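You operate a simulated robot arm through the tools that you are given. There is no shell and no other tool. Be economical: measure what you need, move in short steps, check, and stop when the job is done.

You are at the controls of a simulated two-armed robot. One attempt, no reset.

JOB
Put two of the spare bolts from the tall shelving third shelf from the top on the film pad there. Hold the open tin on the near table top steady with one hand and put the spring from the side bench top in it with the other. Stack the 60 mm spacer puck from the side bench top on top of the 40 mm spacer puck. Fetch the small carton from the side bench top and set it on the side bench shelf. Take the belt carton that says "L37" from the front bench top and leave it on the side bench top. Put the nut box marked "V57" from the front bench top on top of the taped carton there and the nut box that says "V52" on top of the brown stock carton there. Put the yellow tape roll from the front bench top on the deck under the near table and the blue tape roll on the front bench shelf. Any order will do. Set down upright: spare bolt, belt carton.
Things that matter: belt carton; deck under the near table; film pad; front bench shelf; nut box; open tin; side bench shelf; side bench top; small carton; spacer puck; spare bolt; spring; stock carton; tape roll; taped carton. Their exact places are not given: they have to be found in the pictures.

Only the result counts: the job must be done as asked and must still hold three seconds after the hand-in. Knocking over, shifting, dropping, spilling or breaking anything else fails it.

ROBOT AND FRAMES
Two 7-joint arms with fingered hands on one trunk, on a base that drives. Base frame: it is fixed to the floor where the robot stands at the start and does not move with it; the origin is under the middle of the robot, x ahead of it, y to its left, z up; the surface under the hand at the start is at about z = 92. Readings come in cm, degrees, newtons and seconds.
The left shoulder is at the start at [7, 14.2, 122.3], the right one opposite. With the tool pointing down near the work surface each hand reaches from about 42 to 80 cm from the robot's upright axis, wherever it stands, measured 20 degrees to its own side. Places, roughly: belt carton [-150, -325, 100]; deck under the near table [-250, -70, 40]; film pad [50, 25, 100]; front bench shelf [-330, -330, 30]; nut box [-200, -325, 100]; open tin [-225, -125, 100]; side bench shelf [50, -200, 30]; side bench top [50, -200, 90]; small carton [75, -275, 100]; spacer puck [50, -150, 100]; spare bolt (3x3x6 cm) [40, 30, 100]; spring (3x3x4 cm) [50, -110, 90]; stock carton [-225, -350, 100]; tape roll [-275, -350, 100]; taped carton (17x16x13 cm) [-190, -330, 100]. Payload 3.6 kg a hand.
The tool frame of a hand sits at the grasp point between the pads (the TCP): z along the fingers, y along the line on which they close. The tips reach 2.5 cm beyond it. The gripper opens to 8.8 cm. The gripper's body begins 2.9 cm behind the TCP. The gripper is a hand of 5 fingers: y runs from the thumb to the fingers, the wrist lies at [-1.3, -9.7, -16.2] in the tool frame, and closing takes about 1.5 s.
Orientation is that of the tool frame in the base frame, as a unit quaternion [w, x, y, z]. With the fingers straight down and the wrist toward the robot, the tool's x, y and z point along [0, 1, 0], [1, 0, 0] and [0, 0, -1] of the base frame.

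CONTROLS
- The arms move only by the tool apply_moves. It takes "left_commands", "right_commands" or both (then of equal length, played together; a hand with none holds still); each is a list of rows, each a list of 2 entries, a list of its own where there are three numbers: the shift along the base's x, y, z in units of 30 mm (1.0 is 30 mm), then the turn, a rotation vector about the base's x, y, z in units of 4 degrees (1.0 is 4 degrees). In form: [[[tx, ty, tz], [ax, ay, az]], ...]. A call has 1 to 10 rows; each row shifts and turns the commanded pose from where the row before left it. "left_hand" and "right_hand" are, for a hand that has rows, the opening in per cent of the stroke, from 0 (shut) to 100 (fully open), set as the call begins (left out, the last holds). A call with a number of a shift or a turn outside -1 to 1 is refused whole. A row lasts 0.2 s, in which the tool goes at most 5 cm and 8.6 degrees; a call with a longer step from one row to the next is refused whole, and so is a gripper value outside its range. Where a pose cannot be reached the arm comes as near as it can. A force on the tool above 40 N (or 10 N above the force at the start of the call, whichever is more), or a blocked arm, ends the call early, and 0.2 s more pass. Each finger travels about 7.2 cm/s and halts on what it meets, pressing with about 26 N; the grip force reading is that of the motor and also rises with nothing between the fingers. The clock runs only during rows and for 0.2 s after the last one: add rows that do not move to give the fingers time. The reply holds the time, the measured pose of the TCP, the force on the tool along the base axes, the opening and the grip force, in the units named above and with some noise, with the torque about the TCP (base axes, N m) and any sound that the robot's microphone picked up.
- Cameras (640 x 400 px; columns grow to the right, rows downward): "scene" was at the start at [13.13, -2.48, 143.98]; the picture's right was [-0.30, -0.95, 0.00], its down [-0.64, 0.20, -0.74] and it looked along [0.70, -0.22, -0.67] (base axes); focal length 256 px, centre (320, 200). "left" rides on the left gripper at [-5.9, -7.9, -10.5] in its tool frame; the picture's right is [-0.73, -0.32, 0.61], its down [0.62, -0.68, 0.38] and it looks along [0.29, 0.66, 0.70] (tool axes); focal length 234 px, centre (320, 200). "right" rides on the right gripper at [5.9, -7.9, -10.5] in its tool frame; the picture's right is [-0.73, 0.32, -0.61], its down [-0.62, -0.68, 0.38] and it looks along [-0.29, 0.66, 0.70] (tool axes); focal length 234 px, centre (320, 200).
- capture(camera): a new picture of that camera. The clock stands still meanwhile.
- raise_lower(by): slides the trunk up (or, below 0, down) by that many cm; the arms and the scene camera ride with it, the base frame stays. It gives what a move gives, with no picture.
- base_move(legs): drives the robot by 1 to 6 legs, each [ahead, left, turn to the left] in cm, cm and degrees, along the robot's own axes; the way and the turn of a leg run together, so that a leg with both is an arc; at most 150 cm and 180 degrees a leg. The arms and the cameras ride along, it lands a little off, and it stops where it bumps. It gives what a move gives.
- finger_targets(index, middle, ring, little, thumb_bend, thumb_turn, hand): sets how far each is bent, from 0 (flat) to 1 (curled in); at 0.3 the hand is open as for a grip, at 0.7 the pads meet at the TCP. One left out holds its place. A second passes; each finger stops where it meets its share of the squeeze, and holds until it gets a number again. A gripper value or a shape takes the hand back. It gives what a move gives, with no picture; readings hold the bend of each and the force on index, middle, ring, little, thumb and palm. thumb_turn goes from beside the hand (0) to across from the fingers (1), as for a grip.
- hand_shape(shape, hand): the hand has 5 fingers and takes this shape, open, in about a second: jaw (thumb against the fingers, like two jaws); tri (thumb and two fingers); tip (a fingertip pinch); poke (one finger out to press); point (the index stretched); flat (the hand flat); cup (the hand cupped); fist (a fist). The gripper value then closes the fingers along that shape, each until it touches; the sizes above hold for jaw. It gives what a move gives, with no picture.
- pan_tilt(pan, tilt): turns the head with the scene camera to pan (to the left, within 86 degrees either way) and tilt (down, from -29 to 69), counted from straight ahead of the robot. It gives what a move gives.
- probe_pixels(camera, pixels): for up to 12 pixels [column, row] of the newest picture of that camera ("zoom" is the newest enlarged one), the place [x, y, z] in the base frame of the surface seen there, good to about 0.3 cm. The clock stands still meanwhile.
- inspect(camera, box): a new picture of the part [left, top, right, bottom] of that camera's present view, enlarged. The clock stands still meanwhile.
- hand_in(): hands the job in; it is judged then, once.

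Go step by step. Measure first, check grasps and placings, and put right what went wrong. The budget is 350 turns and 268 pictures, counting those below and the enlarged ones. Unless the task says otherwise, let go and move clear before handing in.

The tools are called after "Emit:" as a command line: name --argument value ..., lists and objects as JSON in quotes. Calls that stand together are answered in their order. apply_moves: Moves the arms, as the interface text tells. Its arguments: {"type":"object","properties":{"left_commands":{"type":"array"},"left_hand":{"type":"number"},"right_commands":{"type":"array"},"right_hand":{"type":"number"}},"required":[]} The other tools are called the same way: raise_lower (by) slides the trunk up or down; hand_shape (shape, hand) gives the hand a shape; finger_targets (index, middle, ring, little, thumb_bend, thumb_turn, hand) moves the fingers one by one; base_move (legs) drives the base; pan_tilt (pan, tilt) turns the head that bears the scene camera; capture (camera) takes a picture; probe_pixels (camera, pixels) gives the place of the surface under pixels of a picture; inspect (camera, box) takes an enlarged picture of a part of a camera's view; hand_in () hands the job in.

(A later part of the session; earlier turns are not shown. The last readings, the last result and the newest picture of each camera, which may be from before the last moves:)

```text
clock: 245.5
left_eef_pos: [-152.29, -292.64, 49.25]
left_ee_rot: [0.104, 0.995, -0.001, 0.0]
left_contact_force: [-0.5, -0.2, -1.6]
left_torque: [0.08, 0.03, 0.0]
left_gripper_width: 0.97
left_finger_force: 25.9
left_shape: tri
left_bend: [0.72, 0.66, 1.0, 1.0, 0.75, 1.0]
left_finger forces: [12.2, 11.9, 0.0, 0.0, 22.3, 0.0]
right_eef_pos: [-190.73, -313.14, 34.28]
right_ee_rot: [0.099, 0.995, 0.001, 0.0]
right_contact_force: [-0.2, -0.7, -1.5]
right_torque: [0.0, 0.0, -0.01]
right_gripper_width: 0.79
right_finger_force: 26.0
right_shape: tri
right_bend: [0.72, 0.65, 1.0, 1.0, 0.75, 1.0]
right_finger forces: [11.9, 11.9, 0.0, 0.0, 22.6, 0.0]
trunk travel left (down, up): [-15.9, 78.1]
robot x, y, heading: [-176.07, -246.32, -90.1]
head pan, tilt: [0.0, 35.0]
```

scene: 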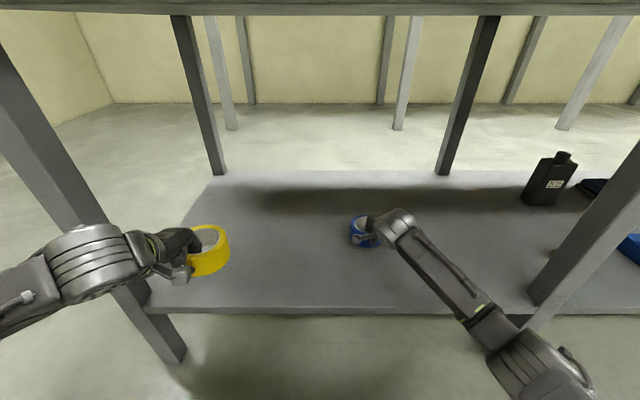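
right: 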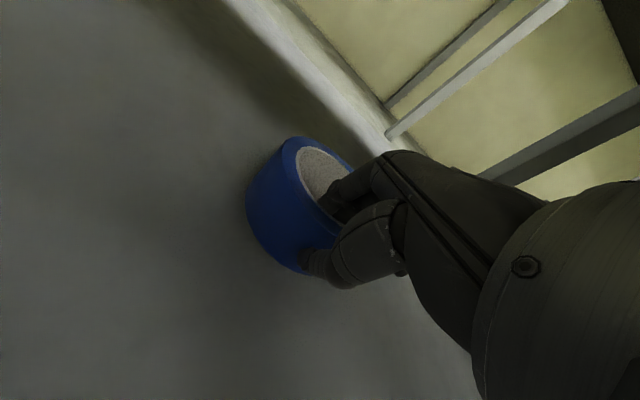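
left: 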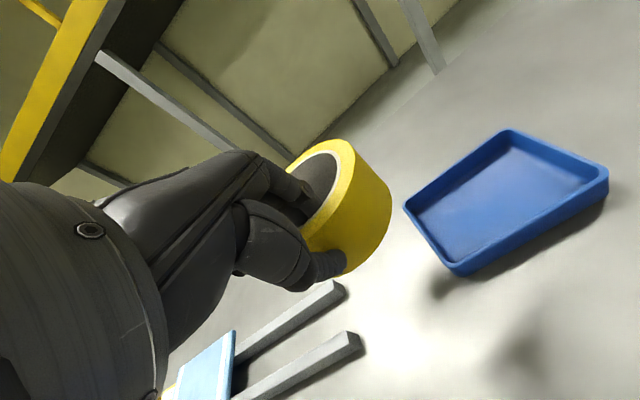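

Emit:
apply_moves --right_commands '[[[0, 0, -0.06], [0, 0, 0]], [[0, 0, 0], [0, 0, 0]]]'

Emit:
apply_moves --right_commands '[[[0, 0, 0], [0, 0, 0]], [[0, 0, 0], [0, 0, 0]], [[0, 0, 0], [0, 0, 0]], [[0, 0, 0], [0, 0, 0]], [[0, 0, 0], [0, 0, 0]]]' --right_hand 50

Emit:
apply_moves --right_commands '[[[0, 0, 0.4], [0, 0, 0]], [[0, 0, 0.8], [0, 0, 0]], [[0, 0, 1], [0, 0, 0]], [[0, 0, 1], [0, 0, 0]], [[0, 0, 1], [0, 0, 0]], [[0, 0.8, 0.3], [0, 0, 0]], [[0, 0.8, 0], [0, 0, 0]], [[0, 0.8, 0], [0, 0, 0]]]'

Emit:
capture --camera "scene"

```text
clock: 246.1
left_eef_pos: [-152.24, -292.64, 49.22]
left_ee_rot: [0.104, 0.995, 0.0, 0.0]
left_contact_force: [-0.2, -0.9, -2.1]
left_torque: [0.06, 0.02, -0.01]
left_gripper_width: 0.95
left_finger_force: 26.0
left_shape: tri
left_bend: [0.72, 0.66, 1.0, 1.0, 0.75, 1.0]
left_finger forces: [12.2, 11.9, 0.1, 0.1, 22.3, 0.1]
right_eef_pos: [-190.68, -313.15, 34.13]
right_ee_rot: [0.099, 0.995, 0.001, 0.001]
right_contact_force: [-0.6, -0.1, -0.8]
right_torque: [0.0, -0.02, 0.0]
right_gripper_width: 0.81
right_finger_force: 25.8
right_shape: tri
right_bend: [0.72, 0.65, 1.0, 1.0, 0.74, 1.0]
right_finger forces: [11.7, 11.8, 0.1, 0.0, 22.3, 0.0]
trunk travel left (down, up): [-15.9, 78.1]
robot x, y, heading: [-176.3, -246.43, -90.1]
head pan, tilt: [0.0, 35.0]
```

```text
clock: 247.3
left_eef_pos: [-152.27, -292.66, 49.08]
left_ee_rot: [0.104, 0.995, 0.001, 0.0]
left_contact_force: [-0.1, 0.4, -0.9]
left_torque: [0.05, 0.0, 0.0]
left_gripper_width: 0.97
left_finger_force: 26.3
left_shape: tri
left_bend: [0.72, 0.66, 1.0, 1.0, 0.75, 1.0]
left_finger forces: [12.2, 11.9, 0.1, 0.0, 22.3, 0.0]
right_eef_pos: [-190.74, -313.02, 34.15]
right_ee_rot: [0.099, 0.995, 0.0, 0.0]
right_contact_force: [-0.8, 0.4, 0.2]
right_torque: [-0.02, 0.01, 0.02]
right_gripper_width: 4.37
right_finger_force: 0.1
right_shape: tri
right_bend: [0.74, 0.45, 0.99, 0.99, 0.7, 1.0]
right_finger forces: [0.0, 0.1, 0.0, 0.1, 0.0, 0.0]
trunk travel left (down, up): [-15.9, 78.1]
robot x, y, heading: [-175.9, -246.26, -90.0]
head pan, tilt: [0.0, 35.0]
```

```text
clock: 249.1
left_eef_pos: [-152.22, -292.54, 49.15]
left_ee_rot: [0.104, 0.995, 0.0, 0.0]
left_contact_force: [0.2, 0.3, -1.9]
left_torque: [0.09, 0.01, 0.02]
left_gripper_width: 0.98
left_finger_force: 25.4
left_shape: tri
left_bend: [0.72, 0.66, 1.0, 1.0, 0.75, 1.0]
left_finger forces: [12.2, 11.9, 0.1, 0.1, 22.3, 0.0]
right_eef_pos: [-190.68, -305.83, 47.66]
right_ee_rot: [0.099, 0.995, 0.001, 0.0]
right_contact_force: [-0.6, 0.2, -0.6]
right_torque: [-0.05, 0.01, 0.01]
right_gripper_width: 4.37
right_finger_force: 0.0
right_shape: tri
right_bend: [0.74, 0.44, 0.99, 0.99, 0.7, 1.0]
right_finger forces: [0.0, 0.1, 0.0, 0.1, 0.0, 0.0]
trunk travel left (down, up): [-15.9, 78.1]
robot x, y, heading: [-176.18, -246.8, -90.0]
head pan, tilt: [0.0, 35.0]
```

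```text
152 pictures are left
```

scene: 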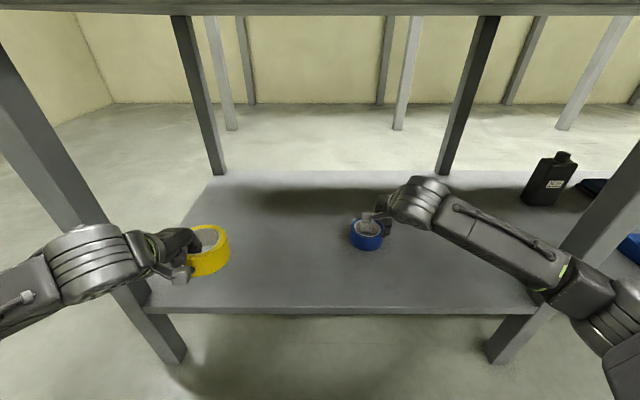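

Blue roll is on the shelf. Now drive to the near table with the yellow roll: back out, sideways, up the aisle, and turn to face −x.

Emit:
base_move --legs '[[-38, 0, 0], [0, 72, 0], [-134, 0, 0]]'

Emit:
raise_lower --by 12

Emit:
base_move --legs '[[0, 0, -90]]'

Emit:
pan_tilt --pan 0 --tilt 25

Emit:
capture --camera "scene"

```text
clock: 261.4
left_eef_pos: [-76.12, -121.44, 49.17]
left_ee_rot: [0.104, 0.995, -0.003, 0.0]
left_contact_force: [0.4, 0.9, -1.4]
left_torque: [0.05, 0.0, 0.02]
left_gripper_width: 0.96
left_finger_force: 25.7
left_shape: tri
left_bend: [0.72, 0.66, 1.0, 1.0, 0.75, 1.0]
left_finger forces: [12.0, 11.8, 0.0, 0.1, 22.3, 0.0]
right_eef_pos: [-114.67, -134.47, 47.76]
right_ee_rot: [0.099, 0.995, -0.003, 0.0]
right_contact_force: [-0.5, -0.8, -0.1]
right_torque: [0.0, 0.0, -0.02]
right_gripper_width: 4.39
right_finger_force: 0.1
right_shape: tri
right_bend: [0.74, 0.44, 0.99, 0.99, 0.7, 1.0]
right_finger forces: [0.1, 0.0, 0.1, 0.0, 0.1, 0.0]
trunk travel left (down, up): [-15.9, 78.1]
robot x, y, heading: [-99.82, -75.41, -90.3]
head pan, tilt: [0.0, 35.0]
```

```text
clock: 262.9
left_eef_pos: [-76.14, -121.48, 60.96]
left_ee_rot: [0.104, 0.995, -0.004, -0.001]
left_contact_force: [0.4, 0.5, -2.2]
left_torque: [0.06, 0.0, 0.01]
left_gripper_width: 0.97
left_finger_force: 25.7
left_shape: tri
left_bend: [0.72, 0.66, 1.0, 1.0, 0.75, 1.0]
left_finger forces: [12.3, 12.0, 0.1, 0.0, 22.3, 0.1]
right_eef_pos: [-114.74, -134.47, 59.7]
right_ee_rot: [0.099, 0.995, -0.002, 0.0]
right_contact_force: [-0.2, 0.7, 0.4]
right_torque: [0.0, -0.01, 0.04]
right_gripper_width: 4.37
right_finger_force: 0.1
right_shape: tri
right_bend: [0.74, 0.44, 0.99, 0.99, 0.7, 1.0]
right_finger forces: [0.0, 0.0, 0.0, 0.1, 0.1, 0.1]
trunk travel left (down, up): [-27.9, 66.1]
robot x, y, heading: [-100.22, -75.3, -90.7]
head pan, tilt: [0.0, 35.0]
```

```text
clock: 267.2
left_eef_pos: [-146.14, -98.4, 61.19]
left_ee_rot: [-0.073, -0.697, 0.71, 0.074]
left_contact_force: [-0.4, -0.5, -0.2]
left_torque: [0.0, -0.02, 0.0]
left_gripper_width: 0.95
left_finger_force: 26.1
left_shape: tri
left_bend: [0.72, 0.66, 1.0, 1.0, 0.76, 1.0]
left_finger forces: [12.1, 11.9, 0.0, 0.1, 22.0, 0.1]
right_eef_pos: [-158.89, -59.58, 59.74]
right_ee_rot: [-0.07, -0.698, 0.709, 0.071]
right_contact_force: [-0.4, 0.2, -0.3]
right_torque: [0.01, -0.01, -0.02]
right_gripper_width: 4.37
right_finger_force: 0.2
right_shape: tri
right_bend: [0.74, 0.44, 0.99, 0.99, 0.7, 1.0]
right_finger forces: [0.0, 0.0, 0.0, 0.0, 0.1, 0.0]
trunk travel left (down, up): [-27.9, 66.1]
robot x, y, heading: [-99.86, -75.35, 179.2]
head pan, tilt: [0.0, 35.0]
```

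```text
clock: 267.9
left_eef_pos: [-146.27, -98.36, 61.27]
left_ee_rot: [-0.073, -0.697, 0.709, 0.075]
left_contact_force: [0.3, 0.6, -1.2]
left_torque: [-0.02, -0.07, 0.0]
left_gripper_width: 0.95
left_finger_force: 25.5
left_shape: tri
left_bend: [0.72, 0.66, 1.0, 1.0, 0.76, 1.0]
left_finger forces: [12.2, 12.0, 0.0, 0.0, 22.0, 0.1]
right_eef_pos: [-158.86, -59.75, 59.67]
right_ee_rot: [-0.069, -0.698, 0.71, 0.07]
right_contact_force: [-1.1, 0.4, -0.1]
right_torque: [0.0, 0.0, 0.01]
right_gripper_width: 4.39
right_finger_force: 0.0
right_shape: tri
right_bend: [0.74, 0.44, 0.99, 0.99, 0.7, 1.0]
right_finger forces: [0.0, 0.1, 0.1, 0.0, 0.0, 0.1]
trunk travel left (down, up): [-27.9, 66.1]
robot x, y, heading: [-99.51, -74.94, 178.9]
head pan, tilt: [0.0, 25.0]
```

```text
151 pictures are left
```

scene: 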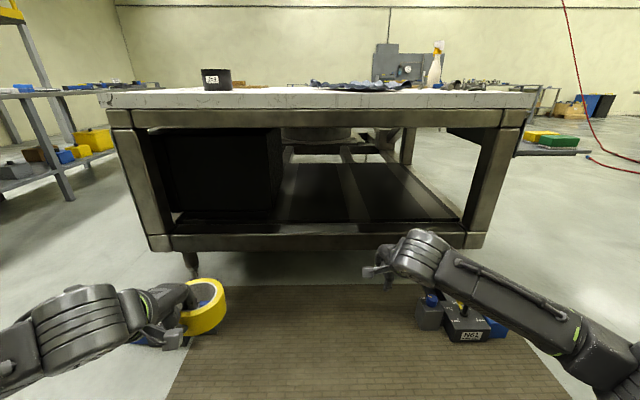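

The deck is free to the right of a dark cabinet. Probing deck points.

Emit:
probe_pixels --camera "scene" --pixels '[[300, 215], [360, 215], [420, 215], [310, 180], [380, 180], [240, 218], [270, 180], [225, 165], [360, 235], [360, 225], [300, 118], [440, 218]]'

Emit:
inspect --camera "scene" --box '[150, 110, 490, 260]'

```text
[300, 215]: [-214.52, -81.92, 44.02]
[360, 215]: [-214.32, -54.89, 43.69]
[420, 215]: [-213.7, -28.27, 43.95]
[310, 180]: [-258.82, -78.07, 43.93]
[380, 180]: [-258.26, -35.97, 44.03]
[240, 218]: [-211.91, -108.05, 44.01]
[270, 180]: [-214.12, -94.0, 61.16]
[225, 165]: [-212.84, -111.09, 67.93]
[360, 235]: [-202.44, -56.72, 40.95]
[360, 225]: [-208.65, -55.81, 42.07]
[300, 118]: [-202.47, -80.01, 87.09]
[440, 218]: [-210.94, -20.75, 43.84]
```

```text
1.88 times, centred on (320, 185) of scene
```

zoom: 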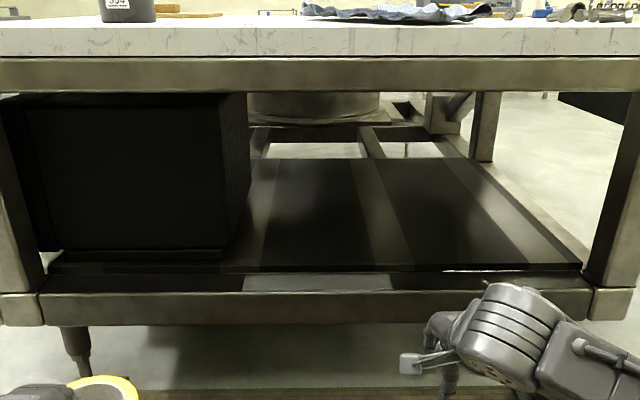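

Free deck: y −92…−22, x −210…−260, z≈44. I'll move the left hand inward and pull the right hand back/down before driving in.

Emit:
apply_moves --left_commands '[[[0, 1, 0], [0, 0, 0]], [[0, 1, 0], [0, 0, 0]], [[0, 1, 0], [0, 0, 0]], [[0, 1, 0], [0, 0, 0]], [[0, 1, -0.5], [0, 0, 0]], [[0, 0, 0], [0, 0, 0]]]' --right_commands '[[[0.8, 0.8, -0.5], [0, 0, 0]], [[0.8, 0.8, -0.5], [0, 0, 0]], [[0.8, 0.8, -0.5], [0, 0, 0]], [[0.8, 0.5, -0.5], [0, 0, 0]], [[0.8, 0, 0], [0, 0, 0]], [[0, 0, 0], [0, 0, 0]]]'

Emit:
base_move --legs '[[0, -13, 1], [48, 0, 0]]'

Emit:
capture --camera "scene"

```text
clock: 269.3
left_eef_pos: [-146.21, -83.4, 59.5]
left_ee_rot: [-0.072, -0.697, 0.71, 0.074]
left_contact_force: [0.0, 0.5, -1.1]
left_torque: [-0.04, -0.1, 0.01]
left_gripper_width: 0.97
left_finger_force: 26.3
left_shape: tri
left_bend: [0.72, 0.66, 1.0, 1.0, 0.76, 1.0]
left_finger forces: [12.3, 12.0, 0.1, 0.1, 22.4, 0.1]
right_eef_pos: [-146.82, -51.03, 53.41]
right_ee_rot: [-0.07, -0.698, 0.709, 0.072]
right_contact_force: [-0.4, 1.2, -0.4]
right_torque: [0.0, -0.02, -0.02]
right_gripper_width: 4.37
right_finger_force: 0.1
right_shape: tri
right_bend: [0.74, 0.44, 0.99, 0.99, 0.7, 1.0]
right_finger forces: [0.0, 0.0, 0.1, 0.0, 0.0, 0.0]
trunk travel left (down, up): [-27.9, 66.1]
robot x, y, heading: [-99.77, -75.31, 178.8]
head pan, tilt: [0.0, 25.0]
```

```text
clock: 273.2
left_eef_pos: [-196.13, -71.15, 59.68]
left_ee_rot: [0.074, 0.705, -0.702, -0.072]
left_contact_force: [0.0, 0.2, -1.3]
left_torque: [0.02, -0.12, -0.03]
left_gripper_width: 0.96
left_finger_force: 25.9
left_shape: tri
left_bend: [0.72, 0.66, 1.0, 1.0, 0.76, 1.0]
left_finger forces: [12.3, 12.0, 0.1, 0.0, 22.4, 0.0]
right_eef_pos: [-197.33, -38.97, 53.58]
right_ee_rot: [0.07, 0.705, -0.702, -0.07]
right_contact_force: [-0.1, 0.7, -0.5]
right_torque: [0.01, -0.02, -0.01]
right_gripper_width: 4.38
right_finger_force: 0.0
right_shape: tri
right_bend: [0.74, 0.44, 0.99, 0.99, 0.7, 1.0]
right_finger forces: [0.1, 0.0, 0.0, 0.0, 0.0, 0.0]
trunk travel left (down, up): [-27.9, 66.1]
robot x, y, heading: [-149.47, -62.25, -179.8]
head pan, tilt: [0.0, 25.0]
```

```text
149 pictures are left
```

scene: 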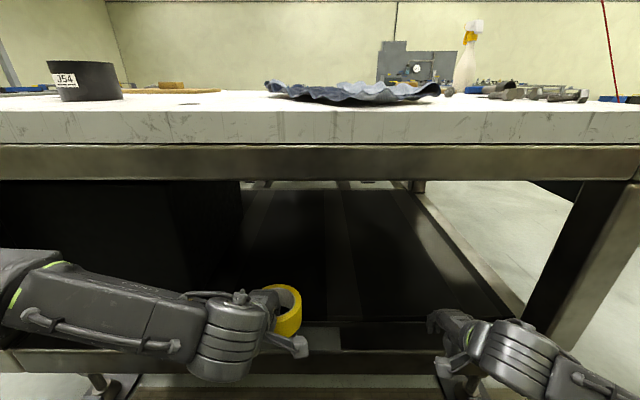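

Drive 10 cm further, then extend the left arm and lower.

Emit:
apply_moves --right_commands '[[[0.8, 0.3, 0], [0, 0, 0]], [[0.8, 0.3, 0], [0, 0, 0]], [[0.5, 0, 0], [0, 0, 0]]]'

Emit:
base_move --legs '[[10, 0, 0]]'

Emit:
apply_moves --left_commands '[[[-0.9, 0, 0], [0, 0, 0]], [[-0.9, 0, 0], [0, 0, 0]], [[-0.9, 0, -0.5], [0, 0, 0]], [[-0.9, 0, -0.5], [0, 0, 0]], [[-0.9, 0, -0.6], [0, 0, 0]], [[-0.9, 0, -0.6], [0, 0, 0]], [[0, 0, -0.6], [0, 0, 0]], [[0, 0, 0], [0, 0, 0]]]'

Emit:
capture --camera "left"

Emit:
capture --camera "scene"

```text
clock: 274.0
left_eef_pos: [-196.14, -71.24, 59.53]
left_ee_rot: [0.074, 0.704, -0.702, -0.073]
left_contact_force: [-0.2, 0.9, -1.7]
left_torque: [-0.01, -0.06, 0.01]
left_gripper_width: 0.98
left_finger_force: 25.8
left_shape: tri
left_bend: [0.72, 0.66, 1.0, 1.0, 0.76, 1.0]
left_finger forces: [12.3, 12.0, 0.0, 0.0, 22.4, 0.1]
right_eef_pos: [-191.99, -37.05, 53.25]
right_ee_rot: [0.07, 0.706, -0.702, -0.07]
right_contact_force: [0.7, 0.7, -0.5]
right_torque: [0.01, 0.01, -0.03]
right_gripper_width: 4.38
right_finger_force: 0.1
right_shape: tri
right_bend: [0.74, 0.44, 0.99, 0.99, 0.7, 1.0]
right_finger forces: [0.1, 0.0, 0.0, 0.0, 0.0, 0.0]
right hand out of reach, approached as far as the arm can: row 3
trunk travel left (down, up): [-27.9, 66.1]
robot x, y, heading: [-149.8, -61.94, -179.6]
head pan, tilt: [0.0, 25.0]
```

```text
clock: 275.1
left_eef_pos: [-206.08, -71.23, 59.49]
left_ee_rot: [0.073, 0.704, -0.703, -0.074]
left_contact_force: [-1.0, 0.4, -1.6]
left_torque: [0.04, -0.04, 0.0]
left_gripper_width: 0.98
left_finger_force: 25.9
left_shape: tri
left_bend: [0.72, 0.66, 1.0, 1.0, 0.76, 1.0]
left_finger forces: [12.3, 12.1, 0.1, 0.1, 22.5, 0.0]
right_eef_pos: [-202.24, -37.19, 53.22]
right_ee_rot: [0.07, 0.707, -0.701, -0.069]
right_contact_force: [0.1, 0.2, 0.2]
right_torque: [-0.04, 0.02, -0.03]
right_gripper_width: 4.39
right_finger_force: 0.0
right_shape: tri
right_bend: [0.74, 0.44, 0.99, 0.99, 0.7, 1.0]
right_finger forces: [0.0, 0.1, 0.0, 0.1, 0.0, 0.0]
trunk travel left (down, up): [-27.9, 66.1]
robot x, y, heading: [-160.02, -62.15, -179.8]
head pan, tilt: [0.0, 25.0]
```

```text
clock: 276.9
left_eef_pos: [-222.26, -71.34, 51.1]
left_ee_rot: [0.073, 0.704, -0.702, -0.073]
left_contact_force: [0.0, -0.7, -1.4]
left_torque: [0.0, -0.05, 0.0]
left_gripper_width: 0.97
left_finger_force: 25.9
left_shape: tri
left_bend: [0.72, 0.66, 1.0, 1.0, 0.76, 1.0]
left_finger forces: [12.4, 12.1, 0.1, 0.0, 22.5, 0.0]
right_eef_pos: [-202.05, -37.18, 53.1]
right_ee_rot: [0.071, 0.706, -0.701, -0.071]
right_contact_force: [-0.3, 0.4, -0.2]
right_torque: [0.01, 0.01, -0.02]
right_gripper_width: 4.42
right_finger_force: 0.1
right_shape: tri
right_bend: [0.74, 0.44, 0.99, 0.99, 0.7, 1.0]
right_finger forces: [0.1, 0.0, 0.0, 0.0, 0.0, 0.1]
trunk travel left (down, up): [-27.9, 66.1]
robot x, y, heading: [-160.04, -61.76, -179.9]
head pan, tilt: [0.0, 25.0]
```

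```text
148 pictures are left
```

left: 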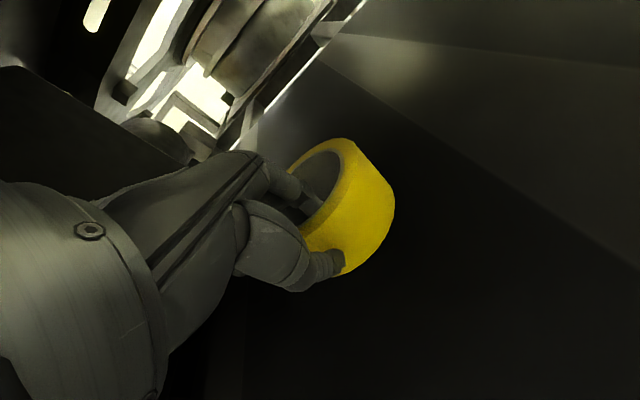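

```text
147 pictures are left
```

scene: 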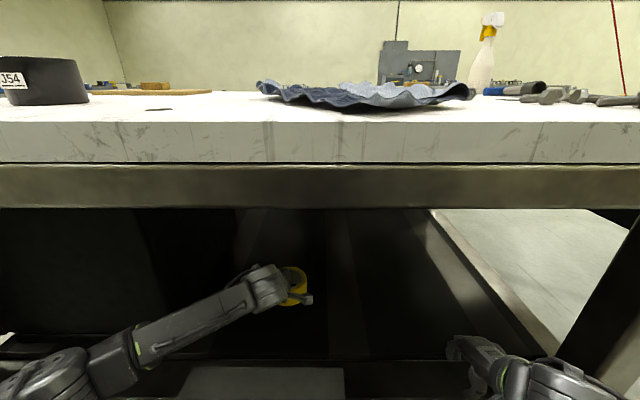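

Roll bottom ≈46.8, deck 44. Lower in steps to contact (expected TCP ≈48.3).

Emit:
apply_moves --left_commands '[[[0, 0, -0.5], [0, 0, 0]], [[0, 0, -0.3], [0, 0, 0]], [[0, 0, 0], [0, 0, 0]]]'

Emit:
apply_moves --left_commands '[[[0, 0, -0.13], [0, 0, 0]], [[0, 0, 0], [0, 0, 0]]]'

```text
clock: 277.7
left_eef_pos: [-222.28, -71.27, 48.5]
left_ee_rot: [0.073, 0.704, -0.703, -0.074]
left_contact_force: [0.9, 0.2, -0.9]
left_torque: [0.02, -0.07, 0.01]
left_gripper_width: 0.95
left_finger_force: 26.0
left_shape: tri
left_bend: [0.72, 0.66, 1.0, 1.0, 0.76, 1.0]
left_finger forces: [12.3, 12.1, 0.1, 0.0, 22.3, 0.1]
right_eef_pos: [-202.0, -37.08, 53.13]
right_ee_rot: [0.07, 0.706, -0.701, -0.07]
right_contact_force: [0.2, 0.7, 0.3]
right_torque: [0.03, 0.0, 0.01]
right_gripper_width: 4.39
right_finger_force: 0.1
right_shape: tri
right_bend: [0.74, 0.44, 0.99, 0.99, 0.7, 1.0]
right_finger forces: [0.1, 0.0, 0.0, 0.0, 0.0, 0.0]
trunk travel left (down, up): [-27.9, 66.1]
robot x, y, heading: [-159.79, -62.07, -179.9]
head pan, tilt: [0.0, 25.0]
```

```text
clock: 278.3
left_eef_pos: [-222.3, -71.27, 48.16]
left_ee_rot: [0.074, 0.705, -0.701, -0.074]
left_contact_force: [0.3, -0.7, 1.1]
left_torque: [0.01, -0.01, 0.02]
left_gripper_width: 0.98
left_finger_force: 25.8
left_shape: tri
left_bend: [0.72, 0.66, 1.0, 1.0, 0.76, 1.0]
left_finger forces: [12.3, 11.6, 0.0, 0.1, 22.0, 0.1]
right_eef_pos: [-202.08, -37.17, 53.06]
right_ee_rot: [0.07, 0.706, -0.702, -0.071]
right_contact_force: [-0.8, -0.7, -0.3]
right_torque: [-0.01, 0.0, 0.01]
right_gripper_width: 4.38
right_finger_force: 0.1
right_shape: tri
right_bend: [0.74, 0.44, 0.99, 0.99, 0.7, 1.0]
right_finger forces: [0.1, 0.0, 0.0, 0.0, 0.0, 0.0]
trunk travel left (down, up): [-27.9, 66.1]
robot x, y, heading: [-159.79, -62.12, -180.0]
head pan, tilt: [0.0, 25.0]
```

Down on the deck. Release, lift and retract.

Emit:
apply_moves --left_commands '[[[0, 0, 0], [0, 0, 0]], [[0, 0, 0], [0, 0, 0]], [[0, 0, 0], [0, 0, 0]], [[0, 0, 0], [0, 0, 0]], [[0, 0, 0], [0, 0, 0]]]' --left_hand 50

Emit:
apply_moves --left_commands '[[[0, 0, 0.4], [0, 0, 0]], [[0, 0, 0.8], [0, 0, 0]], [[0, 0, 0.8], [0, 0, 0]], [[0.8, 0, 0.3], [0, 0, 0]], [[0.9, 0, 0], [0, 0, 0]], [[0.9, 0, 0], [0, 0, 0]], [[0.9, 0, 0], [0, 0, 0]], [[0.9, 0, 0], [0, 0, 0]]]'

Emit:
capture --camera "left"

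Emit:
inspect --camera "scene" --box '[200, 220, 440, 370]'

```text
clock: 279.5
left_eef_pos: [-222.34, -71.34, 48.21]
left_ee_rot: [0.073, 0.704, -0.703, -0.073]
left_contact_force: [0.2, 0.5, -0.1]
left_torque: [0.02, -0.02, -0.01]
left_gripper_width: 4.37
left_finger_force: 0.1
left_shape: tri
left_bend: [0.74, 0.45, 0.99, 0.99, 0.7, 1.0]
left_finger forces: [0.0, 0.1, 0.0, 0.1, 0.0, 0.1]
right_eef_pos: [-202.09, -37.11, 53.15]
right_ee_rot: [0.071, 0.706, -0.702, -0.07]
right_contact_force: [0.2, 0.1, -0.5]
right_torque: [-0.01, 0.02, -0.04]
right_gripper_width: 4.38
right_finger_force: 0.0
right_shape: tri
right_bend: [0.74, 0.44, 0.99, 0.99, 0.7, 1.0]
right_finger forces: [0.1, 0.0, 0.1, 0.0, 0.0, 0.0]
trunk travel left (down, up): [-27.9, 66.1]
robot x, y, heading: [-159.73, -62.28, -180.0]
head pan, tilt: [0.0, 25.0]
```

```text
clock: 281.3
left_eef_pos: [-208.95, -71.35, 55.06]
left_ee_rot: [0.073, 0.705, -0.702, -0.073]
left_contact_force: [0.5, -0.4, 0.2]
left_torque: [0.01, 0.01, -0.01]
left_gripper_width: 4.36
left_finger_force: 0.1
left_shape: tri
left_bend: [0.74, 0.44, 0.99, 0.99, 0.7, 1.0]
left_finger forces: [0.0, 0.0, 0.0, 0.0, 0.1, 0.0]
right_eef_pos: [-202.15, -37.15, 53.06]
right_ee_rot: [0.071, 0.706, -0.701, -0.07]
right_contact_force: [0.1, 0.3, 0.1]
right_torque: [0.0, -0.02, -0.01]
right_gripper_width: 4.34
right_finger_force: 0.0
right_shape: tri
right_bend: [0.74, 0.44, 0.99, 0.99, 0.7, 1.0]
right_finger forces: [0.0, 0.1, 0.0, 0.0, 0.0, 0.0]
trunk travel left (down, up): [-27.9, 66.1]
robot x, y, heading: [-159.74, -62.1, -179.9]
head pan, tilt: [0.0, 25.0]
```

```text
146 pictures are left
```

left: 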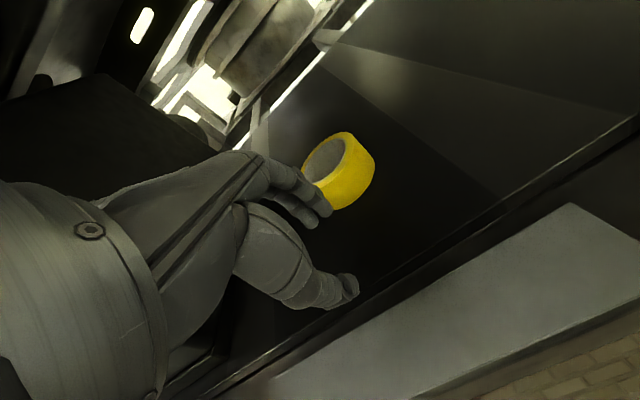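

```text
2.67 times, centred on (320, 295) of scene
```

zoom: 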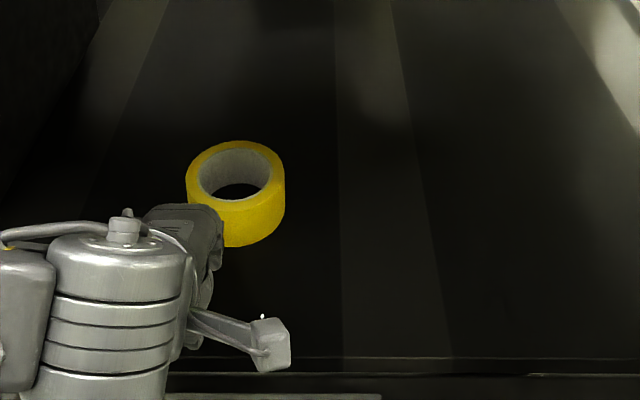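

Yellow roll rests on the deck. Back out, raise the trunk, and restore both hands.

Emit:
base_move --legs '[[-65, 0, 0]]'

Emit:
raise_lower --by 40

Emit:
raise_lower --by 8

Emit:
hand_shape --shape "jaw" --hand "left"

Emit:
hand_shape --shape "jaw" --hand "right"

Emit:
apply_moves --left_commands '[[[0, -0.5, 0.8], [0, -1, 0]], [[0, -0.5, 0.8], [0, -1, 0]], [[0, -0.5, 0.8], [0, -1, 0]], [[0, -0.5, 0.8], [0, 0, 0]], [[0, -0.5, 0.6], [0, 0, 0]], [[0, -0.5, 0], [0, 0, 0]], [[0, 0, 0], [0, 0, 0]]]' --right_commands '[[[0, 0, 0.8], [0, -1, 0]], [[0, 0, 0.8], [0, -1, 0]], [[0, 0, 0.8], [0, -1, 0]], [[-0.5, 0, 0.8], [0, 0, 0]], [[-0.5, 0, 0.8], [0, 0, 0]], [[0, 0, 0], [0, 0, 0]], [[0, 0, 0], [0, 0, 0]]]'

```text
clock: 284.9
left_eef_pos: [-145.98, -70.75, 54.8]
left_ee_rot: [-0.073, -0.697, 0.709, 0.074]
left_contact_force: [0.6, 0.3, -0.4]
left_torque: [0.0, 0.0, -0.01]
left_gripper_width: 4.39
left_finger_force: 0.3
left_shape: tri
left_bend: [0.74, 0.44, 0.99, 0.99, 0.7, 1.0]
left_finger forces: [0.0, 0.1, 0.0, 0.0, 0.0, 0.0]
right_eef_pos: [-138.15, -36.75, 53.04]
right_ee_rot: [-0.07, -0.698, 0.709, 0.071]
right_contact_force: [-0.6, 0.3, -1.0]
right_torque: [-0.02, 0.01, 0.02]
right_gripper_width: 4.37
right_finger_force: 0.0
right_shape: tri
right_bend: [0.74, 0.44, 0.99, 0.99, 0.7, 1.0]
right_finger forces: [0.0, 0.0, 0.0, 0.0, 0.0, 0.0]
trunk travel left (down, up): [-27.9, 66.1]
robot x, y, heading: [-96.27, -62.63, 179.2]
head pan, tilt: [0.0, 25.0]
```

```text
clock: 288.7
left_eef_pos: [-145.9, -70.67, 94.79]
left_ee_rot: [-0.073, -0.697, 0.709, 0.074]
left_contact_force: [0.3, 0.3, 0.3]
left_torque: [0.01, 0.0, 0.01]
left_gripper_width: 4.37
left_finger_force: 0.1
left_shape: tri
left_bend: [0.74, 0.44, 0.99, 0.99, 0.7, 1.0]
left_finger forces: [0.0, 0.0, 0.0, 0.0, 0.0, 0.1]
right_eef_pos: [-138.12, -36.64, 92.92]
right_ee_rot: [-0.069, -0.698, 0.709, 0.071]
right_contact_force: [0.2, 0.3, 0.2]
right_torque: [-0.03, 0.0, -0.01]
right_gripper_width: 4.41
right_finger_force: 0.1
right_shape: tri
right_bend: [0.74, 0.44, 0.99, 0.99, 0.7, 1.0]
right_finger forces: [0.1, 0.0, 0.0, 0.0, 0.1, 0.0]
trunk travel left (down, up): [-67.9, 26.1]
robot x, y, heading: [-96.54, -62.67, 179.3]
head pan, tilt: [0.0, 25.0]
```

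```text
clock: 289.9
left_eef_pos: [-146.01, -70.61, 102.94]
left_ee_rot: [-0.073, -0.698, 0.709, 0.074]
left_contact_force: [-0.2, 0.9, 0.6]
left_torque: [0.0, 0.02, -0.02]
left_gripper_width: 4.36
left_finger_force: 0.1
left_shape: tri
left_bend: [0.74, 0.44, 0.99, 0.99, 0.7, 1.0]
left_finger forces: [0.0, 0.1, 0.0, 0.0, 0.1, 0.0]
right_eef_pos: [-138.2, -36.69, 101.01]
right_ee_rot: [-0.07, -0.698, 0.709, 0.071]
right_contact_force: [0.3, -0.4, -0.9]
right_torque: [0.0, 0.01, 0.0]
right_gripper_width: 4.38
right_finger_force: 0.1
right_shape: tri
right_bend: [0.74, 0.44, 0.99, 0.99, 0.7, 1.0]
right_finger forces: [0.0, 0.0, 0.0, 0.1, 0.0, 0.0]
trunk travel left (down, up): [-75.9, 18.1]
robot x, y, heading: [-96.42, -62.64, 179.0]
head pan, tilt: [0.0, 25.0]
```

```text
clock: 290.8
left_eef_pos: [-145.92, -70.77, 102.87]
left_ee_rot: [-0.073, -0.698, 0.709, 0.074]
left_contact_force: [0.6, -0.6, 0.4]
left_torque: [0.02, -0.01, -0.03]
left_gripper_width: 8.77
left_finger_force: 0.2
left_shape: jaw
left_bend: [0.3, 0.3, 0.3, 0.3, 0.3, 0.98]
left_finger forces: [0.1, 0.0, 0.0, 0.0, 0.1, 0.0]
right_eef_pos: [-138.12, -36.69, 100.97]
right_ee_rot: [-0.069, -0.698, 0.709, 0.071]
right_contact_force: [1.1, 0.0, 0.7]
right_torque: [0.0, 0.01, -0.02]
right_gripper_width: 4.36
right_finger_force: 0.1
right_shape: tri
right_bend: [0.74, 0.44, 0.99, 0.99, 0.7, 1.0]
right_finger forces: [0.0, 0.0, 0.0, 0.1, 0.1, 0.1]
trunk travel left (down, up): [-75.9, 18.1]
robot x, y, heading: [-96.62, -62.35, 178.9]
head pan, tilt: [0.0, 25.0]
```

```text
clock: 291.6
left_eef_pos: [-145.88, -70.71, 102.78]
left_ee_rot: [-0.072, -0.697, 0.709, 0.074]
left_contact_force: [-0.2, -0.6, -0.6]
left_torque: [-0.01, 0.0, -0.03]
left_gripper_width: 8.79
left_finger_force: 0.1
left_shape: jaw
left_bend: [0.3, 0.3, 0.3, 0.3, 0.3, 0.98]
left_finger forces: [0.1, 0.1, 0.0, 0.0, 0.0, 0.0]
right_eef_pos: [-138.17, -36.66, 100.95]
right_ee_rot: [-0.069, -0.698, 0.709, 0.071]
right_contact_force: [0.4, 0.8, 0.0]
right_torque: [-0.01, 0.01, -0.01]
right_gripper_width: 8.8
right_finger_force: 0.0
right_shape: jaw
right_bend: [0.3, 0.3, 0.3, 0.3, 0.3, 0.98]
right_finger forces: [0.1, 0.0, 0.0, 0.1, 0.1, 0.0]
trunk travel left (down, up): [-75.9, 18.1]
robot x, y, heading: [-96.5, -62.57, 179.1]
head pan, tilt: [0.0, 25.0]
```

```text
clock: 293.2
left_eef_pos: [-145.93, -79.46, 114.56]
left_ee_rot: [0.001, -0.701, 0.713, 0.001]
left_contact_force: [0.5, -0.3, 0.5]
left_torque: [-0.04, 0.05, -0.01]
left_gripper_width: 8.76
left_finger_force: 0.1
left_shape: jaw
left_bend: [0.3, 0.3, 0.3, 0.3, 0.3, 0.98]
left_finger forces: [0.0, 0.0, 0.0, 0.0, 0.0, 0.0]
right_eef_pos: [-141.18, -36.66, 112.98]
right_ee_rot: [0.005, -0.702, 0.712, -0.002]
right_contact_force: [-0.3, 0.7, 0.0]
right_torque: [-0.02, -0.04, 0.01]
right_gripper_width: 8.8
right_finger_force: 0.0
right_shape: jaw
right_bend: [0.3, 0.3, 0.3, 0.3, 0.3, 0.98]
right_finger forces: [0.1, 0.1, 0.0, 0.0, 0.0, 0.1]
trunk travel left (down, up): [-75.9, 18.1]
robot x, y, heading: [-95.87, -62.53, 179.1]
head pan, tilt: [0.0, 25.0]
```

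Hands restored. Now to the front bench for the belt carton L37.

Emit:
base_move --legs '[[0, 0, 90.9], [150, 0, 0], [0, -67, 0], [30, 0, 0]]'

Emit:
pan_tilt --pan 10 --tilt 42

Emit:
capture --camera "scene"

```text
clock: 309.5
left_eef_pos: [-138.93, -292.94, 114.46]
left_ee_rot: [0.0, 1.0, 0.022, -0.002]
left_contact_force: [0.7, -0.2, -0.3]
left_torque: [0.01, 0.01, 0.02]
left_gripper_width: 8.8
left_finger_force: 0.0
left_shape: jaw
left_bend: [0.3, 0.3, 0.3, 0.3, 0.3, 0.98]
left_finger forces: [0.0, 0.0, 0.1, 0.0, 0.0, 0.1]
right_eef_pos: [-181.97, -290.7, 113.02]
right_ee_rot: [-0.004, 1.0, 0.023, -0.002]
right_contact_force: [0.3, -0.4, -0.1]
right_torque: [0.0, 0.02, 0.02]
right_gripper_width: 8.78
right_finger_force: 0.1
right_shape: jaw
right_bend: [0.3, 0.3, 0.3, 0.3, 0.3, 0.98]
right_finger forces: [0.1, 0.0, 0.1, 0.0, 0.0, 0.0]
trunk travel left (down, up): [-75.9, 18.1]
robot x, y, heading: [-158.93, -244.59, -87.4]
head pan, tilt: [0.0, 25.0]
```

```text
clock: 310.3
left_eef_pos: [-138.95, -293.0, 114.42]
left_ee_rot: [-0.001, 1.0, 0.022, -0.002]
left_contact_force: [0.0, 0.1, 0.0]
left_torque: [0.0, 0.01, 0.02]
left_gripper_width: 8.81
left_finger_force: 0.0
left_shape: jaw
left_bend: [0.3, 0.3, 0.3, 0.3, 0.3, 0.98]
left_finger forces: [0.0, 0.0, 0.1, 0.1, 0.0, 0.0]
right_eef_pos: [-182.06, -290.91, 112.99]
right_ee_rot: [-0.005, 1.0, 0.023, -0.002]
right_contact_force: [-1.1, 0.1, 0.2]
right_torque: [-0.02, -0.01, 0.03]
right_gripper_width: 8.79
right_finger_force: 0.1
right_shape: jaw
right_bend: [0.3, 0.3, 0.3, 0.3, 0.3, 0.98]
right_finger forces: [0.0, 0.1, 0.0, 0.0, 0.0, 0.0]
trunk travel left (down, up): [-75.9, 18.1]
robot x, y, heading: [-158.66, -244.55, -87.3]
head pan, tilt: [10.0, 42.0]
```

```text
144 pictures are left
```

scene: 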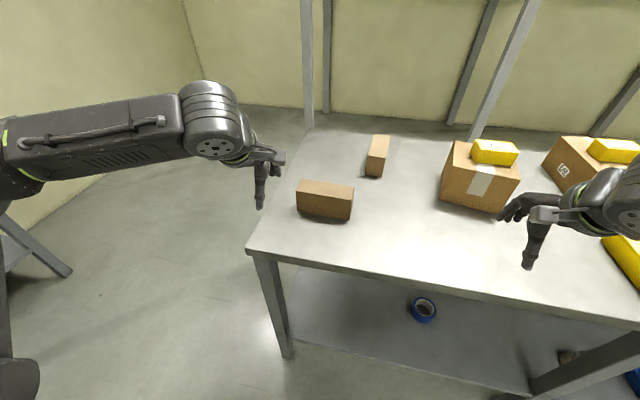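

Emit:
inspect --camera "scene" --box '[280, 160, 380, 240]'

Emit:
probe_pixels --camera "scene" --pixels '[[305, 181], [352, 189], [299, 192], [350, 199], [300, 208], [325, 215], [348, 216], [327, 189]]'

```text
5.00 times, centred on (330, 200) of scene
```

zoom: 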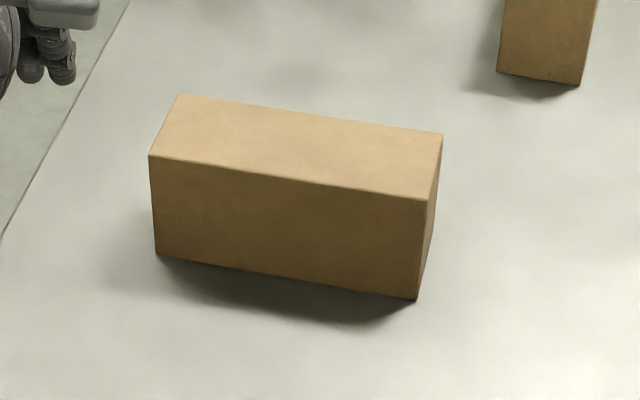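

```text
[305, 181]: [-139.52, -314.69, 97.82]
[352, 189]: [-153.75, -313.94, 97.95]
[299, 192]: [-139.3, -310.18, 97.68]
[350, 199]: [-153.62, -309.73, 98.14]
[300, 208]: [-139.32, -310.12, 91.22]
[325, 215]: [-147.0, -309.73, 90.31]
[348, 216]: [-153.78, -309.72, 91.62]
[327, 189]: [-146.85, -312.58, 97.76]
```

L37: 15×6×8 cm, centre ≈(-146.7,-312.5), top 98. Align the base, then move the left hand over it.

Emit:
base_move --legs '[[9, 0, -2.6]]'

Emit:
apply_moves --left_commands '[[[0, 0, 0.3], [0, 0, 0]], [[0, 0, 0], [0, 0, 0]]]' --left_hand 100

```text
clock: 311.4
left_eef_pos: [-141.14, -302.46, 114.48]
left_ee_rot: [-0.001, 1.0, -0.003, -0.001]
left_contact_force: [-0.7, -0.3, 0.0]
left_torque: [0.0, -0.01, 0.0]
left_gripper_width: 8.78
left_finger_force: 0.0
left_shape: jaw
left_bend: [0.3, 0.3, 0.3, 0.3, 0.3, 0.98]
left_finger forces: [0.0, 0.0, 0.0, 0.0, 0.0, 0.0]
right_eef_pos: [-184.07, -298.38, 112.99]
right_ee_rot: [-0.004, 1.0, -0.001, -0.002]
right_contact_force: [-1.1, -0.5, -0.3]
right_torque: [-0.01, -0.01, -0.02]
right_gripper_width: 8.8
right_finger_force: 0.1
right_shape: jaw
right_bend: [0.3, 0.3, 0.3, 0.3, 0.3, 0.98]
right_finger forces: [0.1, 0.0, 0.1, 0.0, 0.0, 0.0]
trunk travel left (down, up): [-75.9, 18.1]
robot x, y, heading: [-158.85, -253.3, -90.0]
head pan, tilt: [10.0, 42.0]
```

```text
clock: 312.0
left_eef_pos: [-140.97, -302.62, 115.37]
left_ee_rot: [-0.001, 1.0, -0.002, -0.002]
left_contact_force: [0.5, 0.1, -0.4]
left_torque: [-0.02, 0.0, -0.03]
left_gripper_width: 8.81
left_finger_force: 0.0
left_shape: jaw
left_bend: [0.3, 0.3, 0.3, 0.3, 0.3, 0.98]
left_finger forces: [0.0, 0.0, 0.1, 0.0, 0.0, 0.0]
right_eef_pos: [-184.01, -298.43, 112.99]
right_ee_rot: [-0.005, 1.0, -0.001, -0.002]
right_contact_force: [0.5, 0.7, -0.5]
right_torque: [-0.01, 0.0, 0.0]
right_gripper_width: 8.79
right_finger_force: 0.1
right_shape: jaw
right_bend: [0.3, 0.3, 0.3, 0.3, 0.3, 0.98]
right_finger forces: [0.0, 0.0, 0.0, 0.0, 0.1, 0.0]
trunk travel left (down, up): [-75.9, 18.1]
robot x, y, heading: [-159.18, -253.29, -90.0]
head pan, tilt: [10.0, 42.0]
```

Emit:
apply_moves --left_commands '[[[-0.6, -0.825, 0], [0, 0, 0]], [[-0.6, -0.825, 0], [0, 0, 0]], [[-0.6, -0.825, -0.6], [0, 0, 0]], [[-0.6, -0.825, -0.8], [0, 0, 0]], [[0, 0, -0.9], [0, 0, 0]], [[0, 0, 0], [0, 0, 0]]]'

Emit:
capture --camera "left"

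```text
clock: 313.4
left_eef_pos: [-148.19, -312.46, 108.41]
left_ee_rot: [0.0, 1.0, -0.002, -0.002]
left_contact_force: [0.1, -0.2, -0.4]
left_torque: [-0.01, 0.0, 0.02]
left_gripper_width: 8.74
left_finger_force: 0.2
left_shape: jaw
left_bend: [0.3, 0.3, 0.3, 0.3, 0.3, 0.98]
left_finger forces: [0.0, 0.0, 0.0, 0.0, 0.1, 0.1]
right_eef_pos: [-183.95, -298.48, 112.97]
right_ee_rot: [-0.005, 1.0, -0.001, -0.001]
right_contact_force: [-0.2, 0.1, 0.2]
right_torque: [-0.01, 0.0, -0.01]
right_gripper_width: 8.81
right_finger_force: 0.1
right_shape: jaw
right_bend: [0.3, 0.3, 0.3, 0.3, 0.3, 0.98]
right_finger forces: [0.0, 0.0, 0.1, 0.1, 0.1, 0.0]
trunk travel left (down, up): [-75.9, 18.1]
robot x, y, heading: [-158.71, -253.56, -90.0]
head pan, tilt: [10.0, 42.0]
```

```text
142 pictures are left
```

left: 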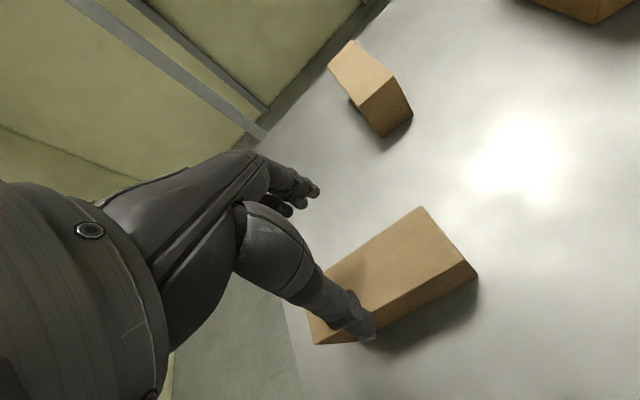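

Emit:
probe_pixels --camera "left" --pixels '[[424, 211], [460, 260], [400, 225], [370, 240], [440, 270], [420, 285], [390, 260], [350, 262]]'

```text
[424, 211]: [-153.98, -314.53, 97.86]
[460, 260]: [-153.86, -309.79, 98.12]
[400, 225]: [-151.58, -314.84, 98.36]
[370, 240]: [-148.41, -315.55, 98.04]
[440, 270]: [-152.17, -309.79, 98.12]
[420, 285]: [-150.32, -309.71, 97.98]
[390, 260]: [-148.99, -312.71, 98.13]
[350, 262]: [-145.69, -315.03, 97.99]
```

Centre y≈-312.6 as planned. Descend to z≈95.4 and grip.

Emit:
apply_moves --left_commands '[[[0, -0.05, -0.9], [0, 0, 0]], [[0, 0, -0.9], [0, 0, 0]], [[0, 0, -0.9], [0, 0, 0]], [[0, 0, -0.85], [0, 0, 0]], [[0, 0, -0.8], [0, 0, 0]], [[0, 0, 0], [0, 0, 0]]]'

Emit:
apply_moves --left_commands '[[[0, 0, 0], [0, 0, 0]], [[0, 0, 0], [0, 0, 0]], [[0, 0, 0], [0, 0, 0]], [[0, 0, 0], [0, 0, 0]], [[0, 0, 0], [0, 0, 0]], [[0, 0, 0], [0, 0, 0]], [[0, 0, 0], [0, 0, 0]]]' --left_hand 0

Emit:
apply_moves --left_commands '[[[0, 0, 0.5], [0, 0, 0]], [[0, 0, 0.8], [0, 0, 0]], [[0, 0, 1], [0, 0, 0]], [[0, 0, 1], [0, 0, 0]], [[0, 0, 1], [0, 0, 0]], [[0, 0, 1], [0, 0, 0]], [[0, 0, 1], [0, 0, 0]], [[0, 0, 0], [0, 0, 0]]]'

Emit:
capture --camera "left"

Emit:
capture --camera "scene"

```text
clock: 314.8
left_eef_pos: [-148.26, -312.64, 95.63]
left_ee_rot: [0.003, 1.0, -0.002, -0.002]
left_contact_force: [1.5, -6.1, 26.7]
left_torque: [-0.16, -0.27, -0.13]
left_gripper_width: 8.78
left_finger_force: 0.1
left_shape: jaw
left_bend: [0.28, 0.3, 0.3, 0.27, 0.3, 0.98]
left_finger forces: [8.7, 0.1, 0.1, 9.5, 7.7, 0.0]
right_eef_pos: [-184.1, -298.23, 113.01]
right_ee_rot: [-0.004, 1.0, 0.0, -0.001]
right_contact_force: [-0.7, 0.1, -0.2]
right_torque: [-0.01, -0.03, 0.01]
right_gripper_width: 8.79
right_finger_force: 0.1
right_shape: jaw
right_bend: [0.3, 0.3, 0.3, 0.3, 0.3, 0.98]
right_finger forces: [0.0, 0.0, 0.0, 0.0, 0.1, 0.1]
trunk travel left (down, up): [-75.9, 18.1]
robot x, y, heading: [-158.77, -253.52, -90.1]
head pan, tilt: [10.0, 42.0]
```

```text
clock: 316.4
left_eef_pos: [-148.34, -312.65, 95.57]
left_ee_rot: [0.003, 1.0, -0.001, -0.002]
left_contact_force: [0.8, -12.9, 36.6]
left_torque: [-0.51, -0.41, -0.23]
left_gripper_width: 5.56
left_finger_force: 25.7
left_shape: jaw
left_bend: [0.28, 0.41, 0.36, 0.26, 0.61, 0.99]
left_finger forces: [23.6, 13.4, 3.4, 12.8, 32.3, 0.0]
right_eef_pos: [-184.11, -298.16, 113.02]
right_ee_rot: [-0.004, 1.0, -0.001, -0.002]
right_contact_force: [0.6, -0.6, -0.3]
right_torque: [0.0, 0.01, 0.01]
right_gripper_width: 8.75
right_finger_force: 0.1
right_shape: jaw
right_bend: [0.3, 0.3, 0.3, 0.3, 0.3, 0.98]
right_finger forces: [0.2, 0.0, 0.1, 0.0, 0.0, 0.1]
trunk travel left (down, up): [-75.9, 18.1]
robot x, y, heading: [-158.7, -253.63, -90.6]
head pan, tilt: [10.0, 42.0]
```

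```text
clock: 318.2
left_eef_pos: [-148.41, -312.79, 114.34]
left_ee_rot: [-0.001, 1.0, -0.002, -0.001]
left_contact_force: [-0.4, 0.0, -4.2]
left_torque: [0.01, 0.07, 0.0]
left_gripper_width: 5.45
left_finger_force: 26.2
left_shape: jaw
left_bend: [0.29, 0.43, 0.38, 0.31, 0.61, 0.98]
left_finger forces: [15.4, 11.8, 2.8, 2.7, 31.6, 0.0]
right_eef_pos: [-184.01, -298.58, 112.99]
right_ee_rot: [-0.005, 1.0, 0.0, -0.002]
right_contact_force: [0.0, 0.9, -0.5]
right_torque: [0.0, -0.01, 0.0]
right_gripper_width: 8.81
right_finger_force: 0.0
right_shape: jaw
right_bend: [0.3, 0.3, 0.3, 0.3, 0.3, 0.98]
right_finger forces: [0.1, 0.1, 0.1, 0.0, 0.0, 0.1]
trunk travel left (down, up): [-75.9, 18.1]
robot x, y, heading: [-158.67, -253.39, -90.3]
head pan, tilt: [10.0, 42.0]
```

```text
141 pictures are left
```

left: 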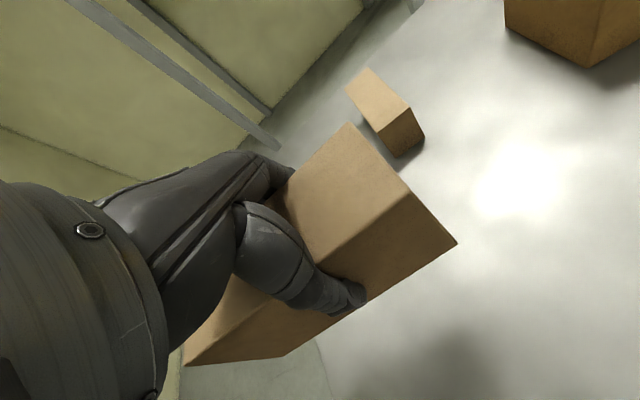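

```text
140 pictures are left
```

scene: 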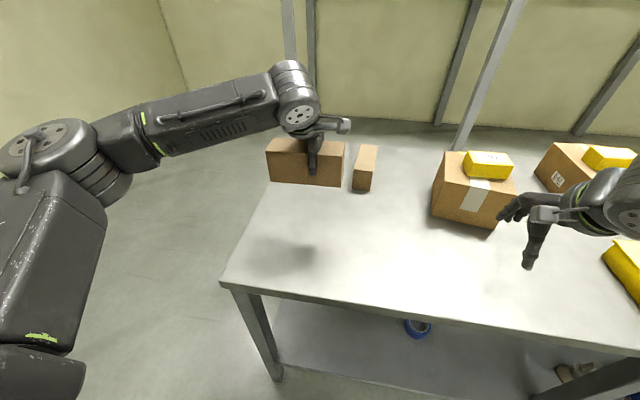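

L37 is held level. Drive to the side bench: back off, turn to face +x, and advance for a look.

Emit:
base_move --legs '[[-38, 0, 0], [0, 0, 90.3], [85, 38, 0]]'

Emit:
pan_tilt --pan -20 --tilt 25

Emit:
capture --camera "scene"

```text
clock: 328.9
left_eef_pos: [-13.04, -166.33, 114.3]
left_ee_rot: [0.001, 0.707, 0.707, -0.003]
left_contact_force: [0.6, -0.7, -3.5]
left_torque: [-0.05, -0.01, 0.04]
left_gripper_width: 5.37
left_finger_force: 26.5
left_shape: jaw
left_bend: [0.3, 0.43, 0.38, 0.31, 0.61, 0.98]
left_finger forces: [14.4, 11.5, 2.7, 2.7, 30.0, 0.1]
right_eef_pos: [-27.08, -202.11, 113.1]
right_ee_rot: [-0.002, 0.707, 0.708, -0.004]
right_contact_force: [0.0, 0.6, -0.9]
right_torque: [-0.01, -0.03, -0.01]
right_gripper_width: 8.78
right_finger_force: 0.0
right_shape: jaw
right_bend: [0.3, 0.3, 0.3, 0.3, 0.3, 0.98]
right_finger forces: [0.0, 0.0, 0.0, 0.0, 0.0, 0.0]
trunk travel left (down, up): [-75.9, 18.1]
robot x, y, heading: [-72.47, -177.15, 0.1]
head pan, tilt: [10.0, 42.0]
```

```text
clock: 329.9
left_eef_pos: [-12.96, -166.45, 114.23]
left_ee_rot: [0.001, 0.707, 0.707, -0.002]
left_contact_force: [0.1, -0.3, -3.8]
left_torque: [-0.07, 0.03, -0.01]
left_gripper_width: 5.37
left_finger_force: 26.5
left_shape: jaw
left_bend: [0.3, 0.43, 0.38, 0.31, 0.61, 0.98]
left_finger forces: [14.5, 11.6, 2.8, 2.7, 29.9, 0.0]
right_eef_pos: [-27.04, -202.28, 112.92]
right_ee_rot: [-0.003, 0.706, 0.709, -0.005]
right_contact_force: [0.3, 0.6, 0.3]
right_torque: [-0.04, 0.01, -0.01]
right_gripper_width: 8.79
right_finger_force: 0.0
right_shape: jaw
right_bend: [0.3, 0.3, 0.3, 0.3, 0.3, 0.98]
right_finger forces: [0.0, 0.1, 0.1, 0.0, 0.1, 0.0]
trunk travel left (down, up): [-75.9, 18.1]
robot x, y, heading: [-72.58, -176.34, 0.4]
head pan, tilt: [-20.0, 25.0]
```

```text
139 pictures are left
```

scene: 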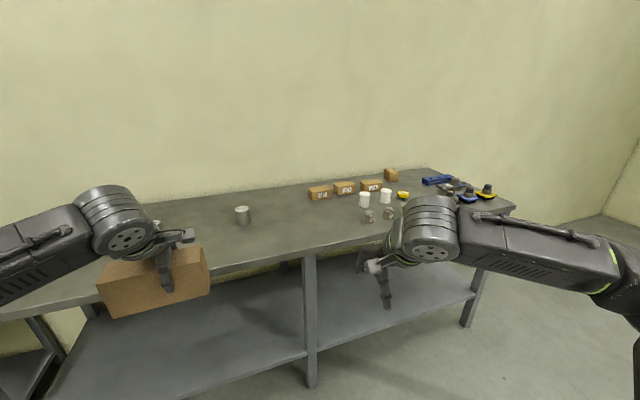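

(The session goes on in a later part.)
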